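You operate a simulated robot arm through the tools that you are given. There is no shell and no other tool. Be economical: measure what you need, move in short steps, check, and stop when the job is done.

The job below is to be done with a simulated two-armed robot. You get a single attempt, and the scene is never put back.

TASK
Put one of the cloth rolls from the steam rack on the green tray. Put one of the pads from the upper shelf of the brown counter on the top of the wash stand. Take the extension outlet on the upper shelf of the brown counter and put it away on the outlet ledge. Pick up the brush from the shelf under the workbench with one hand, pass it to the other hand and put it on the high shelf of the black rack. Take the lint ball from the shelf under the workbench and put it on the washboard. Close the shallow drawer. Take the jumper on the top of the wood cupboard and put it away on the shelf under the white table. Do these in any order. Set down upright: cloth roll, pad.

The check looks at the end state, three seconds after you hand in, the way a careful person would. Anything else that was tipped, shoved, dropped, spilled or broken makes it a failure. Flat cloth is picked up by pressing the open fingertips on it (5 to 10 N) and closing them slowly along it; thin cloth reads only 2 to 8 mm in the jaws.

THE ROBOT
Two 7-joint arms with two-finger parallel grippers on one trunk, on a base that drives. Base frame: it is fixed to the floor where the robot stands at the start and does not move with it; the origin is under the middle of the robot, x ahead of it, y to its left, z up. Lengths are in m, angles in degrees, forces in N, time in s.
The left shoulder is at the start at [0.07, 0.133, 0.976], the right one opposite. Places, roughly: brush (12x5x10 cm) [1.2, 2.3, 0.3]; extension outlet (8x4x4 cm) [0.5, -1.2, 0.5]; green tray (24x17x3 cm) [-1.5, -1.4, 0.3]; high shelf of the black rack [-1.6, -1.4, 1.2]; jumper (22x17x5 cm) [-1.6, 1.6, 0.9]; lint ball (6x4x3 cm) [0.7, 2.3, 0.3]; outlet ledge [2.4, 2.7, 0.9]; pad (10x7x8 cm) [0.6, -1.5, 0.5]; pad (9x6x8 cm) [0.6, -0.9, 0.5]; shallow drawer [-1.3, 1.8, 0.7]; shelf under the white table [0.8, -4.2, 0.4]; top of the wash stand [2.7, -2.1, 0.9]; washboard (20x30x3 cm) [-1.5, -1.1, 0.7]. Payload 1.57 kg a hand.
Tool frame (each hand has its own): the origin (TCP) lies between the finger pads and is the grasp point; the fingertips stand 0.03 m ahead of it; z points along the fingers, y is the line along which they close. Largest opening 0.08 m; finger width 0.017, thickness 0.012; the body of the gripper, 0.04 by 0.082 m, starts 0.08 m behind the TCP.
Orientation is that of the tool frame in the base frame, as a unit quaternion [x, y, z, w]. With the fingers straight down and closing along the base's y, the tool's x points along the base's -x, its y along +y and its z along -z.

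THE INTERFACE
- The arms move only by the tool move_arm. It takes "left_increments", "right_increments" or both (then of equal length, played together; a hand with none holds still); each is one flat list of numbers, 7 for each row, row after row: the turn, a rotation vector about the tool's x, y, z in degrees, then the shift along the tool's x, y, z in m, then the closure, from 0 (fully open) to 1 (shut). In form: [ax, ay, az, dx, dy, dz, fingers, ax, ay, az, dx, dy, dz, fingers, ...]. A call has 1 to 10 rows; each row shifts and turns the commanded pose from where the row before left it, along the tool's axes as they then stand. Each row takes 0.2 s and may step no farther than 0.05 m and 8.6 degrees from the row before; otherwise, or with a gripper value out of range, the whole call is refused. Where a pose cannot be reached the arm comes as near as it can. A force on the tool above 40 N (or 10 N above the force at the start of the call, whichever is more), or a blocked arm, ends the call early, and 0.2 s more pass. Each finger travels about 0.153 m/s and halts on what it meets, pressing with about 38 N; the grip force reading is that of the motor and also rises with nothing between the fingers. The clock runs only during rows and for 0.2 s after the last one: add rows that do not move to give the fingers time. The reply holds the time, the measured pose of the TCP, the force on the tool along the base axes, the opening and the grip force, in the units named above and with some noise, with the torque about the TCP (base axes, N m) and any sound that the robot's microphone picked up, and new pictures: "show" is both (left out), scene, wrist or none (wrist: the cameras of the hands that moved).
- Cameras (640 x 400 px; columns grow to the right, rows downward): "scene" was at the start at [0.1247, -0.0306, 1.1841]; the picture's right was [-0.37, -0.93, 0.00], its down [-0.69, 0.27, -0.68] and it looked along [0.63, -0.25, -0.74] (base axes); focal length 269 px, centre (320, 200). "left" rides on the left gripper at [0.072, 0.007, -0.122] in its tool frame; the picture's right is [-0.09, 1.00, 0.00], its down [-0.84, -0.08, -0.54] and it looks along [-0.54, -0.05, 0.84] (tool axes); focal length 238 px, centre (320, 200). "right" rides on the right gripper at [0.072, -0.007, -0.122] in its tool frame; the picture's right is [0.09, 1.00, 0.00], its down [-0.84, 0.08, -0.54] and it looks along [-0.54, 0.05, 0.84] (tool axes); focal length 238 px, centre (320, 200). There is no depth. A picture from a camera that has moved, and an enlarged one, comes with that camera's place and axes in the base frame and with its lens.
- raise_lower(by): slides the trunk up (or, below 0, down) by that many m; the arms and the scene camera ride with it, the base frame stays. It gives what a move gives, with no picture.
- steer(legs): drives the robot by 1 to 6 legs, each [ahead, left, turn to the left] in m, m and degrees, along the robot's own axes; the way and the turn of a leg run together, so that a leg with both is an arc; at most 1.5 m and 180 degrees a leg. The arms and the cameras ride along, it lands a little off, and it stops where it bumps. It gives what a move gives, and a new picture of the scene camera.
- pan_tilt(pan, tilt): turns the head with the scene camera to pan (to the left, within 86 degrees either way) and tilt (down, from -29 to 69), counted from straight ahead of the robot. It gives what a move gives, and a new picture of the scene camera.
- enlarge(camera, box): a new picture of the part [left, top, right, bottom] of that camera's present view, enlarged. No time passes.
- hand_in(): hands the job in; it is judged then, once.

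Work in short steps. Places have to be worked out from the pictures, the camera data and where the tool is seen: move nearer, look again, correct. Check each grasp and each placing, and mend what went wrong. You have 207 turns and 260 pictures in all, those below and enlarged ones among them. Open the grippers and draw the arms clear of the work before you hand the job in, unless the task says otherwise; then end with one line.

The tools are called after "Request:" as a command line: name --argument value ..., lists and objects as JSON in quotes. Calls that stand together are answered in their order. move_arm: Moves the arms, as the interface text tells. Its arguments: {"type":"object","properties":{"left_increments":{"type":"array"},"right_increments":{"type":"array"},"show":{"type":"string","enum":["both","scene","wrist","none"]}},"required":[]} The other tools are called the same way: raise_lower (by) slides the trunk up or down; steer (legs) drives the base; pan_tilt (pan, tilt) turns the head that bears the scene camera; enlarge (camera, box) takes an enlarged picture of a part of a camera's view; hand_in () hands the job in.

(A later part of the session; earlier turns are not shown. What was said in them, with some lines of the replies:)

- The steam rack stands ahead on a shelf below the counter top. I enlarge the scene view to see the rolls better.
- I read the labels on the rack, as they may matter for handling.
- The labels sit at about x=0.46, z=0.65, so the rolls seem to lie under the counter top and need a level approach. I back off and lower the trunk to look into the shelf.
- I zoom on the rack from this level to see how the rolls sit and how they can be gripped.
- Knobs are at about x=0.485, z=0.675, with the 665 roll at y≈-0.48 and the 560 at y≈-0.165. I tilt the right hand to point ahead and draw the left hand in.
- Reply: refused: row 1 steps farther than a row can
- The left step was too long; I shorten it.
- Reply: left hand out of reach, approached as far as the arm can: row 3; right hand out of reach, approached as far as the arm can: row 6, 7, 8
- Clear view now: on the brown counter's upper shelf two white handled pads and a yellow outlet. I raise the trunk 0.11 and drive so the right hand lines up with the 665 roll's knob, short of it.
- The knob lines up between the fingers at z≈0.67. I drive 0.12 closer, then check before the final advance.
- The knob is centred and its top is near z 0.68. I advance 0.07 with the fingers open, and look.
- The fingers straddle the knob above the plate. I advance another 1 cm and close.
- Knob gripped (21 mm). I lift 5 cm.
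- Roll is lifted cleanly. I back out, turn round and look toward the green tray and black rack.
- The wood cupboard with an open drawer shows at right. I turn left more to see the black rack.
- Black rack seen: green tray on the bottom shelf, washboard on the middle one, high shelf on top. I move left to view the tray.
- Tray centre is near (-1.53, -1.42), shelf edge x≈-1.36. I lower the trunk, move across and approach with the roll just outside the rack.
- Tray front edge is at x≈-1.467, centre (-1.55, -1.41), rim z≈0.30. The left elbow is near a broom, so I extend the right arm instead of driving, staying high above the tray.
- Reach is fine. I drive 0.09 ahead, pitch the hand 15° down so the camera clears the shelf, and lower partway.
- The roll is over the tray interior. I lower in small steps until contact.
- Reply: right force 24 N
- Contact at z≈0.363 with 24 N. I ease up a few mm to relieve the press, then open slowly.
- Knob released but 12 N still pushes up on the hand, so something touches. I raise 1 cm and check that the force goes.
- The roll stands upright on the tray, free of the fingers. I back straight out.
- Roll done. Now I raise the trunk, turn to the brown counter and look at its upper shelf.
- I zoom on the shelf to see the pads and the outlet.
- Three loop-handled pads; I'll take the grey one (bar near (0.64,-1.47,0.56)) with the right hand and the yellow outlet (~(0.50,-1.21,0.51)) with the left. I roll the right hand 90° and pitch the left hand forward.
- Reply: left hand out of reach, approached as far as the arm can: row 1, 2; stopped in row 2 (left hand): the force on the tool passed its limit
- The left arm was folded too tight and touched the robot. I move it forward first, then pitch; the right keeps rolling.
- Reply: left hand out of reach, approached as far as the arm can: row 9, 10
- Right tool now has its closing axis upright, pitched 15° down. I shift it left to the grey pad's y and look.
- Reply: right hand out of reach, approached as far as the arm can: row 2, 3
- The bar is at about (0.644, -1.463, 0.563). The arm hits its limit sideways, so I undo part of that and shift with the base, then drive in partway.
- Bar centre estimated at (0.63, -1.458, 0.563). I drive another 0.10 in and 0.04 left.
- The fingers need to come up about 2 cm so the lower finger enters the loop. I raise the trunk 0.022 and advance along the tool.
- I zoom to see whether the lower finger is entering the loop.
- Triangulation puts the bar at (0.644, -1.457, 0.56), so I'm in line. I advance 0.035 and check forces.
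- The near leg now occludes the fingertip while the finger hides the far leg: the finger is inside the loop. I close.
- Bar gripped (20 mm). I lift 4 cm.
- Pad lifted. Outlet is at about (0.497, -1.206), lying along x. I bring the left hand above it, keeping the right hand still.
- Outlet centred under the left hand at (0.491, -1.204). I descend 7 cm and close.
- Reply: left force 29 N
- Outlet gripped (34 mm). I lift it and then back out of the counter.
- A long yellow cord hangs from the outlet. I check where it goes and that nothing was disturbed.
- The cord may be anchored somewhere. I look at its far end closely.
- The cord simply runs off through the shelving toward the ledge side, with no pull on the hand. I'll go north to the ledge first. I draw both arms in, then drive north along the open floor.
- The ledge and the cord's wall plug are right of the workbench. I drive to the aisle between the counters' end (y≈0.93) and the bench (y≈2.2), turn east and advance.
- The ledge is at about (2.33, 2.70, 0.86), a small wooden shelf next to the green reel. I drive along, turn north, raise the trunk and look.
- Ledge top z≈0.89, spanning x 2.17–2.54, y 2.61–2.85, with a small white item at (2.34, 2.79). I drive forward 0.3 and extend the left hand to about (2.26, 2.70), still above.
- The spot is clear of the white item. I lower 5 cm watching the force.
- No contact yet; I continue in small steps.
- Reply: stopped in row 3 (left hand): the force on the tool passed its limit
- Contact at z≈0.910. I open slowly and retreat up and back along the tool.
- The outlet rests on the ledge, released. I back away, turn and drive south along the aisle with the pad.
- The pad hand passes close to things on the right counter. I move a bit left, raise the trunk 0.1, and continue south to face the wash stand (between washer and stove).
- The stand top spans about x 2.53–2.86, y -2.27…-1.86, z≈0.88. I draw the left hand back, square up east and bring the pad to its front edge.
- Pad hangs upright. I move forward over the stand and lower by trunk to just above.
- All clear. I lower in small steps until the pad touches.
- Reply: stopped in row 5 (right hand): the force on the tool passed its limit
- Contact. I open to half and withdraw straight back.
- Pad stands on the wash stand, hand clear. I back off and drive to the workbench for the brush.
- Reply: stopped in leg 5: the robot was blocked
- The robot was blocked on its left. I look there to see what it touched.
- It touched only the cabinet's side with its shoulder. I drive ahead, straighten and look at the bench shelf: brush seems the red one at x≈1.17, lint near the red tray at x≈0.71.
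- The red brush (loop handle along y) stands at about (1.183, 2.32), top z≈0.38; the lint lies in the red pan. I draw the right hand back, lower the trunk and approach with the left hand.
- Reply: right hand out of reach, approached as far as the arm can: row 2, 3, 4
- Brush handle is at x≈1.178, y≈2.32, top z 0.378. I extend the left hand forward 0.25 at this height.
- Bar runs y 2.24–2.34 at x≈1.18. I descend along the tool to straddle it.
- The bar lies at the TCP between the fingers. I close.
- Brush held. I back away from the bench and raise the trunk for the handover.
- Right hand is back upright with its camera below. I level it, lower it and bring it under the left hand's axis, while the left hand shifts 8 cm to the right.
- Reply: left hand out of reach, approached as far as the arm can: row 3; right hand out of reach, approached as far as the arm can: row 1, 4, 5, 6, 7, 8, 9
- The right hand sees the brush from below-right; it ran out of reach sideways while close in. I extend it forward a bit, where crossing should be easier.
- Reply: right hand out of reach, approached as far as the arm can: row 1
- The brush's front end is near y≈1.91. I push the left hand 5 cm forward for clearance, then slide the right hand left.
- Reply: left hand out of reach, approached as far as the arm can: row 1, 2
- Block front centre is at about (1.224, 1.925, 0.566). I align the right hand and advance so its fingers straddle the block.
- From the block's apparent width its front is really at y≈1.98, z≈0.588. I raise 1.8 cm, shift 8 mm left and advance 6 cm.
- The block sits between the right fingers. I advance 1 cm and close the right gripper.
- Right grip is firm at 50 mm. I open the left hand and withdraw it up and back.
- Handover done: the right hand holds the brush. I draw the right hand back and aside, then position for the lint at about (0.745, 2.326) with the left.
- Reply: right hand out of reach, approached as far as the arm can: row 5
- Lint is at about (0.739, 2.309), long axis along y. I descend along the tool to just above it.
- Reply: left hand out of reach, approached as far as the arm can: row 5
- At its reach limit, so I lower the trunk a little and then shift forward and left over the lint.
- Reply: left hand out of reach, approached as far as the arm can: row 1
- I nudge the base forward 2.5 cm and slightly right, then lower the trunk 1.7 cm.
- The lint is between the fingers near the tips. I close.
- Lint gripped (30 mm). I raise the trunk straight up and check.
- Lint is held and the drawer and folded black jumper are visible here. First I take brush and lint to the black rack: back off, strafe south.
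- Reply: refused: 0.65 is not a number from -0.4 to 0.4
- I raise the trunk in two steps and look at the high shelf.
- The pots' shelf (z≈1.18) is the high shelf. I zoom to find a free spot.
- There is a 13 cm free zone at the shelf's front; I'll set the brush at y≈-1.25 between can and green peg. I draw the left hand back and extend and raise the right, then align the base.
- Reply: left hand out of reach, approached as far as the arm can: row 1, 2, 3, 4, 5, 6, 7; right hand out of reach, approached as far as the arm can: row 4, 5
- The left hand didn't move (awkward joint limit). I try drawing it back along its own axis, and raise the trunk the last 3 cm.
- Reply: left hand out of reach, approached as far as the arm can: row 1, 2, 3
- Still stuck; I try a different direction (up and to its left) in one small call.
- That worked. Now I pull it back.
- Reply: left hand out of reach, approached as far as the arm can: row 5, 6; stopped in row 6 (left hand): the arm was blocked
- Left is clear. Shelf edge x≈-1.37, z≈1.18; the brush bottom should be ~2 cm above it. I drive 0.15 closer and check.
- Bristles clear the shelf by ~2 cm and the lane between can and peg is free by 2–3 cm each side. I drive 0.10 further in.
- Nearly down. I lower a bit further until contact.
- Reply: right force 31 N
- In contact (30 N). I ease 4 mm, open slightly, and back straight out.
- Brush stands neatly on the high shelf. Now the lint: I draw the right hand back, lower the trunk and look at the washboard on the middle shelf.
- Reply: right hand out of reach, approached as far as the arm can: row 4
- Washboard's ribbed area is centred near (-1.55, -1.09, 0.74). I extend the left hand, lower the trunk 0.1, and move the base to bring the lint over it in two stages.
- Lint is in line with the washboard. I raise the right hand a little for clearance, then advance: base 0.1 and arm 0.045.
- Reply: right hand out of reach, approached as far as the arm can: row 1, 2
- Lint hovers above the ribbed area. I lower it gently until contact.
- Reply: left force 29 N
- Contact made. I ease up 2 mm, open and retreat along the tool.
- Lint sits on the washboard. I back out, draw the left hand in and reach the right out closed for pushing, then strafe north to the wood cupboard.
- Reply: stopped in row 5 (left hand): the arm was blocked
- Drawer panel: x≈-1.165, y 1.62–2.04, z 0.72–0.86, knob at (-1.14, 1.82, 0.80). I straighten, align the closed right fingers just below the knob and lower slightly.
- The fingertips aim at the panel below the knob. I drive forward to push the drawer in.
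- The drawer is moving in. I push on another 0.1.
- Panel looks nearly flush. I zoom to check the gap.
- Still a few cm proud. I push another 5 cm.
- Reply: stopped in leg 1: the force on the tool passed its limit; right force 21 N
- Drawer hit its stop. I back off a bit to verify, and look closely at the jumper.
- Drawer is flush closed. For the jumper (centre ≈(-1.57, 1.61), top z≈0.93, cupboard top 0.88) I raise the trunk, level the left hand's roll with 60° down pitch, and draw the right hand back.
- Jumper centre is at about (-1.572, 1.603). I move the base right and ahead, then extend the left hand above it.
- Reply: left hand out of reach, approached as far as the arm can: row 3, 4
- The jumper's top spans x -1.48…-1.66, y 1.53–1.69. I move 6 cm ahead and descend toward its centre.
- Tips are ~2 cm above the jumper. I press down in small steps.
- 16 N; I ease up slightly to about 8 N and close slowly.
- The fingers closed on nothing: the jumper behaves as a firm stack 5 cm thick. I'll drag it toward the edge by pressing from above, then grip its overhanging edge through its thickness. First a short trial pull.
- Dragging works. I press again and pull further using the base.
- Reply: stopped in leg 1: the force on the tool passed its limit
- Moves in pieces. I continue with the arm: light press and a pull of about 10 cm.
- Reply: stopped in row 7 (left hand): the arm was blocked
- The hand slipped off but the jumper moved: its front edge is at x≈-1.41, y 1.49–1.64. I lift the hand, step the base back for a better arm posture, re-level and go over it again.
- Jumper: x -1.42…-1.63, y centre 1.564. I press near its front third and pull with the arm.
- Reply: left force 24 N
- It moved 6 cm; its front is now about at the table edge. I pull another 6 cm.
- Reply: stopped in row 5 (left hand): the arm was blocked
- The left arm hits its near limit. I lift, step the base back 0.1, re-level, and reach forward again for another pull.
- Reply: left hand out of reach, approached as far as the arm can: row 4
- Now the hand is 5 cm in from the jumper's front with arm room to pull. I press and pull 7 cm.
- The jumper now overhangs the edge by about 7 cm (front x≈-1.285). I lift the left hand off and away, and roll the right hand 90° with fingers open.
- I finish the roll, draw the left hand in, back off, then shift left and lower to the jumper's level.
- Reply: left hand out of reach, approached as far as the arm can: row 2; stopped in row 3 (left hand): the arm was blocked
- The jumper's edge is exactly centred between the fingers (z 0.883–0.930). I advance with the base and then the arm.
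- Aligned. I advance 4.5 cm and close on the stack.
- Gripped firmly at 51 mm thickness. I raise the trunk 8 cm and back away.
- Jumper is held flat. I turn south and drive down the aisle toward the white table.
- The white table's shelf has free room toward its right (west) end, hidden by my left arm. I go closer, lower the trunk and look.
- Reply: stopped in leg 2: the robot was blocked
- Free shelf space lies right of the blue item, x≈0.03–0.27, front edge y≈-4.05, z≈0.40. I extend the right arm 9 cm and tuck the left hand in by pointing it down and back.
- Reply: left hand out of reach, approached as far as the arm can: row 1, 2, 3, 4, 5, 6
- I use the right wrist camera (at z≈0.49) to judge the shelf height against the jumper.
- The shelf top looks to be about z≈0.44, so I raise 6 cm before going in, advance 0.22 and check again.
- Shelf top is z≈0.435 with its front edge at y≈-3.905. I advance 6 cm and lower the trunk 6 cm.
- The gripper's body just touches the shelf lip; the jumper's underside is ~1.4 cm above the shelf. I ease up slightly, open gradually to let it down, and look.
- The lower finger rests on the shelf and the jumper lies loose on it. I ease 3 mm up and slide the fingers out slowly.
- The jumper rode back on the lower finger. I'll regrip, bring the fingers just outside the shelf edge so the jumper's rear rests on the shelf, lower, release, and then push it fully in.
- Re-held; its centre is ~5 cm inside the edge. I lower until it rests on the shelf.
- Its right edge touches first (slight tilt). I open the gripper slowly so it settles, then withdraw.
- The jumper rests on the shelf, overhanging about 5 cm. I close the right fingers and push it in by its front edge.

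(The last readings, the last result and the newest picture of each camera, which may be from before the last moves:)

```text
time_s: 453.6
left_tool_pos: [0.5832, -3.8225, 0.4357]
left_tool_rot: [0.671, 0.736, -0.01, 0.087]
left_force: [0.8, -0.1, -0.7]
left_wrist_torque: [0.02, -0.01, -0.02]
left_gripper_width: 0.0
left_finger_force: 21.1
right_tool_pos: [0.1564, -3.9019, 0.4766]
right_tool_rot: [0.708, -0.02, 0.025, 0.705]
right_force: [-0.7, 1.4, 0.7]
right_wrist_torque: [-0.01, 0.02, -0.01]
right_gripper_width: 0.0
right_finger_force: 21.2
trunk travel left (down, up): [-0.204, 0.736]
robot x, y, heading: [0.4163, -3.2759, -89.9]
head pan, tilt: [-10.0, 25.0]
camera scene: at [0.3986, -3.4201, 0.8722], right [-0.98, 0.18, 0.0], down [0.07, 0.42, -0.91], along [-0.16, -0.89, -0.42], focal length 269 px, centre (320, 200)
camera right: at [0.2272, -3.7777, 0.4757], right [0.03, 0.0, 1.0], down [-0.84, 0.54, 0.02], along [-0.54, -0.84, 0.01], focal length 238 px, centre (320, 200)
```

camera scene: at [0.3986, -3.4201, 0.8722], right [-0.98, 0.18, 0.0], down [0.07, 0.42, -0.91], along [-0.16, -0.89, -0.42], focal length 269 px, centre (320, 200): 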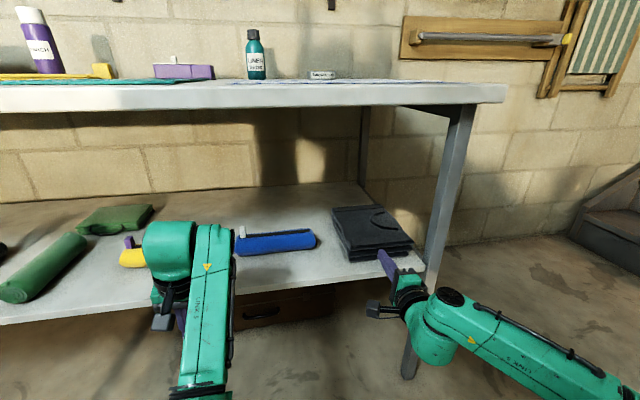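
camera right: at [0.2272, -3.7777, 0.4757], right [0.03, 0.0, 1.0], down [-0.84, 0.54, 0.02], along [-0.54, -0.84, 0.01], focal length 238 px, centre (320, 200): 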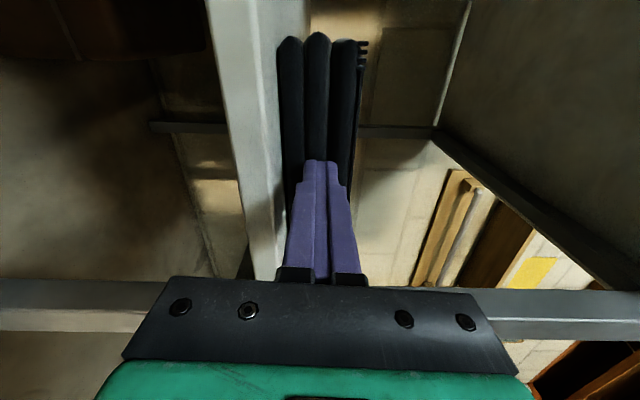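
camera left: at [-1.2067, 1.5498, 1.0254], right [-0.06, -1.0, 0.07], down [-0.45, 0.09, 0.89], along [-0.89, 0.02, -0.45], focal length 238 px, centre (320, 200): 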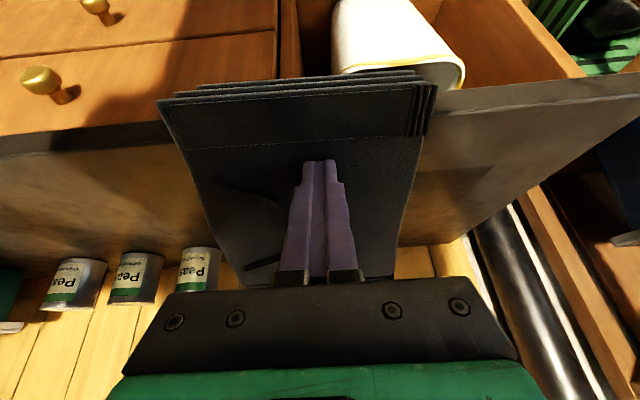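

The jumper lies fully on the shelf. I back away and look at the green rack I nudged earlier, to check nothing moved.

Request:
steer --legs '[[-0.45, -0.2, 0]]'

Request:
raise_lower --by 0.35

Request:
pan_tilt --pan 85 --tilt 25

```text
time_s: 456.6
left_tool_pos: [0.3869, -3.3668, 0.4363]
left_tool_rot: [0.668, 0.739, -0.01, 0.085]
left_force: [-0.1, 0.5, -0.9]
left_wrist_torque: [0.01, 0.02, 0.01]
left_gripper_width: 0.0
left_finger_force: 20.8
right_tool_pos: [-0.0394, -3.4478, 0.4771]
right_tool_rot: [0.708, -0.018, 0.028, 0.705]
right_force: [0.2, 0.4, -0.4]
right_wrist_torque: [-0.01, 0.02, 0.02]
right_gripper_width: 0.0
right_finger_force: 21.4
trunk travel left (down, up): [-0.204, 0.736]
robot x, y, heading: [0.2139, -2.8207, -89.8]
head pan, tilt: [-10.0, 25.0]
camera scene: at [0.199, -2.9653, 0.8721], right [-0.99, 0.17, 0.0], down [0.07, 0.42, -0.91], along [-0.15, -0.89, -0.42], focal length 269 px, centre (320, 200)
```

scene: 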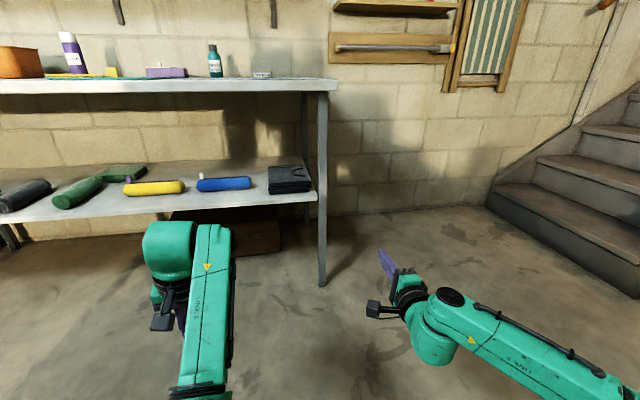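

```text
time_s: 460.0
left_tool_pos: [0.3878, -3.3657, 0.7845]
left_tool_rot: [0.669, 0.739, -0.009, 0.086]
left_force: [-0.2, 0.6, 1.1]
left_wrist_torque: [0.03, 0.01, 0.0]
left_gripper_width: 0.0002
left_finger_force: 21.4
right_tool_pos: [-0.0395, -3.4471, 0.8269]
right_tool_rot: [0.708, -0.018, 0.029, 0.705]
right_force: [-0.3, 0.4, -0.2]
right_wrist_torque: [0.01, 0.03, -0.01]
right_gripper_width: 0.0
right_finger_force: 21.2
trunk travel left (down, up): [-0.554, 0.386]
robot x, y, heading: [0.2123, -2.8252, -89.7]
head pan, tilt: [-10.0, 25.0]
```

```text
time_s: 461.7
left_tool_pos: [0.3872, -3.3659, 0.7853]
left_tool_rot: [0.669, 0.739, -0.009, 0.086]
left_force: [0.2, 0.3, 0.1]
left_wrist_torque: [0.03, 0.0, 0.0]
left_gripper_width: 0.0
left_finger_force: 20.8
right_tool_pos: [-0.0401, -3.447, 0.827]
right_tool_rot: [0.708, -0.019, 0.029, 0.706]
right_force: [0.6, 0.6, 0.0]
right_wrist_torque: [0.0, -0.01, 0.01]
right_gripper_width: 0.0001
right_finger_force: 21.6
trunk travel left (down, up): [-0.554, 0.386]
robot x, y, heading: [0.209, -2.8237, -89.4]
head pan, tilt: [85.0, 25.0]
camera scene: at [0.3062, -2.8821, 1.2222], right [-0.08, -1.0, 0.0], down [-0.42, 0.03, -0.91], along [0.9, -0.07, -0.42], focal length 269 px, centre (320, 200)
```

scene: 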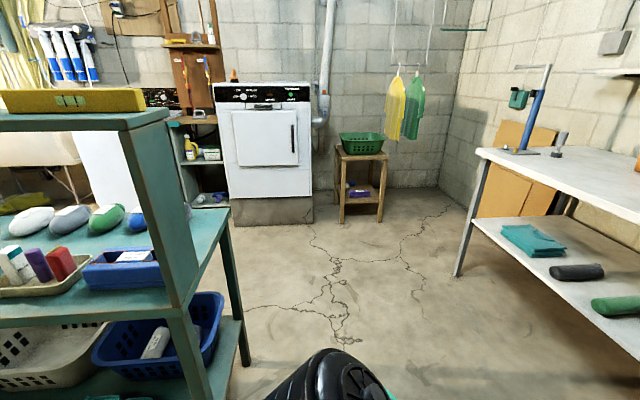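

Nothing has fallen. I zoom at the rack's lower part for a last check.

Request:
enlarge --camera "scene" --box '[0, 160, 320, 400]'

Request:
pan_tilt --pan 85 --tilt 50

```text
1.67 times, centred on (160, 280) of scene
camera zoom: at [0.3062, -2.8821, 1.2222], right [-0.08, -1.0, 0.0], down [-0.42, 0.03, -0.91], along [0.9, -0.07, -0.42], focal length 448 px, centre (587, 67)
```

zoom: 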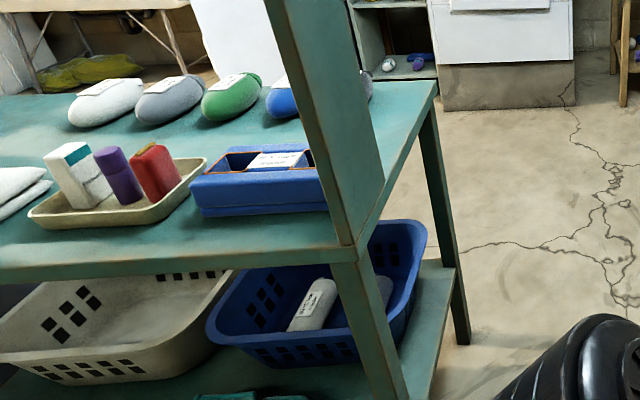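

```text
time_s: 462.6
left_tool_pos: [0.3862, -3.367, 0.7859]
left_tool_rot: [0.669, 0.739, -0.009, 0.087]
left_force: [0.2, 0.5, 0.6]
left_wrist_torque: [0.01, 0.01, 0.02]
left_gripper_width: 0.0
left_finger_force: 21.1
right_tool_pos: [-0.0399, -3.4479, 0.8276]
right_tool_rot: [0.708, -0.018, 0.028, 0.705]
right_force: [-0.4, -0.5, -0.1]
right_wrist_torque: [-0.01, -0.02, -0.04]
right_gripper_width: 0.0001
right_finger_force: 21.2
trunk travel left (down, up): [-0.554, 0.386]
robot x, y, heading: [0.2114, -2.8262, -89.7]
head pan, tilt: [85.0, 50.0]
camera scene: at [0.2912, -2.8808, 1.1847], right [-0.08, -1.0, 0.0], down [-0.76, 0.06, -0.64], along [0.64, -0.05, -0.77], focal length 269 px, centre (320, 200)
```

scene: 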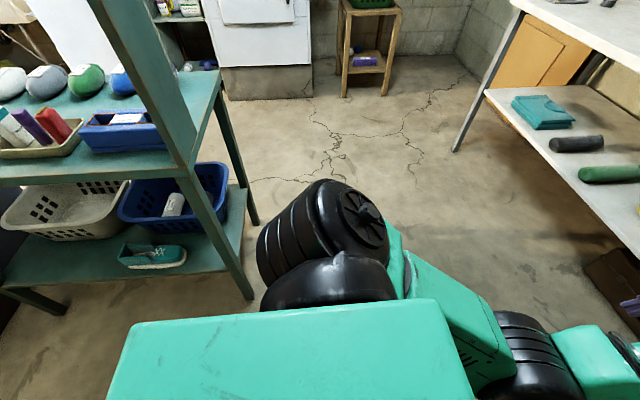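

All intact. I open both grippers and, on the way to a clear parking spot, look once at the counter end that the shoulder touched earlier.

Request:
move_arm --left_increments '[0, 0, 0, 0, 0, 0, 0, 0, 0, 0, 0, 0, 0, 0, 0, 0, 0, 0, 0, 0, 0]' --right_increments '[0, 0, 0, 0, 0, 0, 0, 0, 0, 0, 0, 0, -0.04, 0, 0, 0, 0, 0, 0, -0.04, 0]' --show "none"

Request:
steer --legs '[[0, -0.65, 0], [-1.5, 0, 0], [-1.5, 0, 0], [-0.3, 0, 0]]'

Request:
pan_tilt --pan 86 --tilt 10

```text
time_s: 463.4
left_tool_pos: [0.3865, -3.3655, 0.7857]
left_tool_rot: [0.669, 0.738, -0.01, 0.087]
left_force: [-0.5, 0.1, -0.4]
left_wrist_torque: [0.03, -0.02, -0.03]
left_gripper_width: 0.0799
left_finger_force: 0.0
right_tool_pos: [-0.038, -3.3666, 0.8279]
right_tool_rot: [0.708, -0.019, 0.029, 0.705]
right_force: [0.5, 0.1, -0.2]
right_wrist_torque: [-0.01, -0.02, -0.02]
right_gripper_width: 0.0801
right_finger_force: 0.1
trunk travel left (down, up): [-0.554, 0.386]
robot x, y, heading: [0.215, -2.8223, -89.6]
head pan, tilt: [85.0, 50.0]
```

```text
time_s: 482.5
left_tool_pos: [-0.3563, -0.1047, 0.7862]
left_tool_rot: [0.658, 0.748, -0.008, 0.087]
left_force: [-0.5, -0.2, -1.1]
left_wrist_torque: [-0.01, 0.03, 0.01]
left_gripper_width: 0.0798
left_finger_force: 0.0
right_tool_pos: [-0.7819, -0.1163, 0.827]
right_tool_rot: [0.709, -0.009, 0.039, 0.705]
right_force: [-0.6, 0.6, 0.7]
right_wrist_torque: [-0.03, 0.0, -0.02]
right_gripper_width: 0.0801
right_finger_force: 0.1
trunk travel left (down, up): [-0.554, 0.386]
robot x, y, heading: [-0.5421, 0.4311, -88.0]
head pan, tilt: [85.0, 50.0]
camera scene: at [-0.4658, 0.3778, 1.1847], right [-0.05, -1.0, 0.0], down [-0.76, 0.04, -0.64], along [0.64, -0.04, -0.77], focal length 269 px, centre (320, 200)
```

scene: 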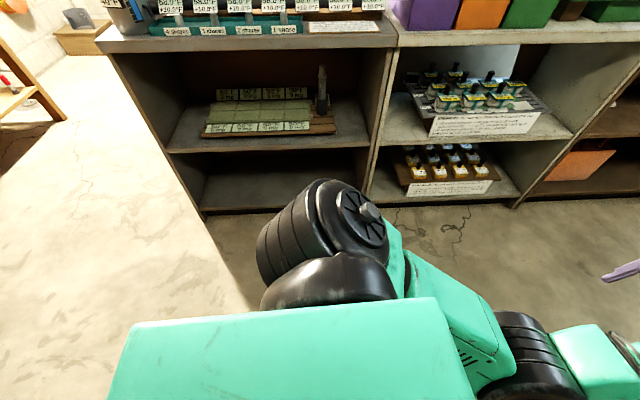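

```text
time_s: 483.6
left_tool_pos: [-0.3572, -0.1048, 0.7847]
left_tool_rot: [0.658, 0.748, -0.008, 0.086]
left_force: [-0.4, 0.5, 0.0]
left_wrist_torque: [-0.01, -0.03, 0.02]
left_gripper_width: 0.08
left_finger_force: 0.0
right_tool_pos: [-0.7828, -0.1184, 0.8279]
right_tool_rot: [0.708, -0.009, 0.038, 0.705]
right_force: [0.6, -0.2, -0.7]
right_wrist_torque: [0.01, 0.0, -0.01]
right_gripper_width: 0.08
right_finger_force: 0.1
trunk travel left (down, up): [-0.554, 0.386]
robot x, y, heading: [-0.5416, 0.4358, -88.1]
head pan, tilt: [85.9, 10.0]
camera scene: at [-0.4497, 0.378, 1.2464], right [-0.04, -1.0, 0.0], down [-0.17, 0.01, -0.98], along [0.98, -0.04, -0.17], focal length 269 px, centre (320, 200)
```

scene: 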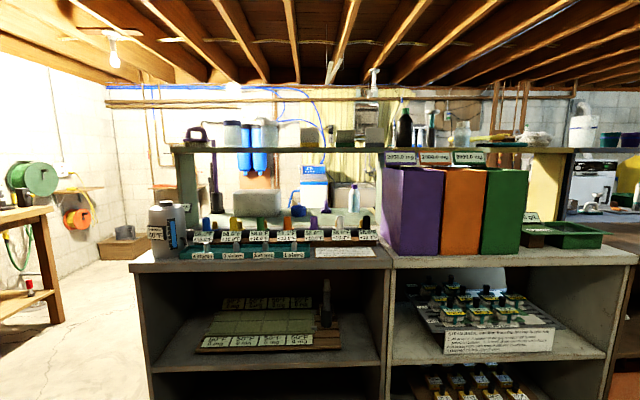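

Everything on the counter stands as before, all seven jobs are done, both grippers are open and the arms are clear of the work. I hand in.

Request:
hand_in

```text
The job is handed in.
```

I finished all seven tasks and handed the job in, with both grippers open and the arms clear of the work. My last looks at the counter and racks showed nothing fallen, though the robot bumped the end of the counter and, I think, the green rack on the way.
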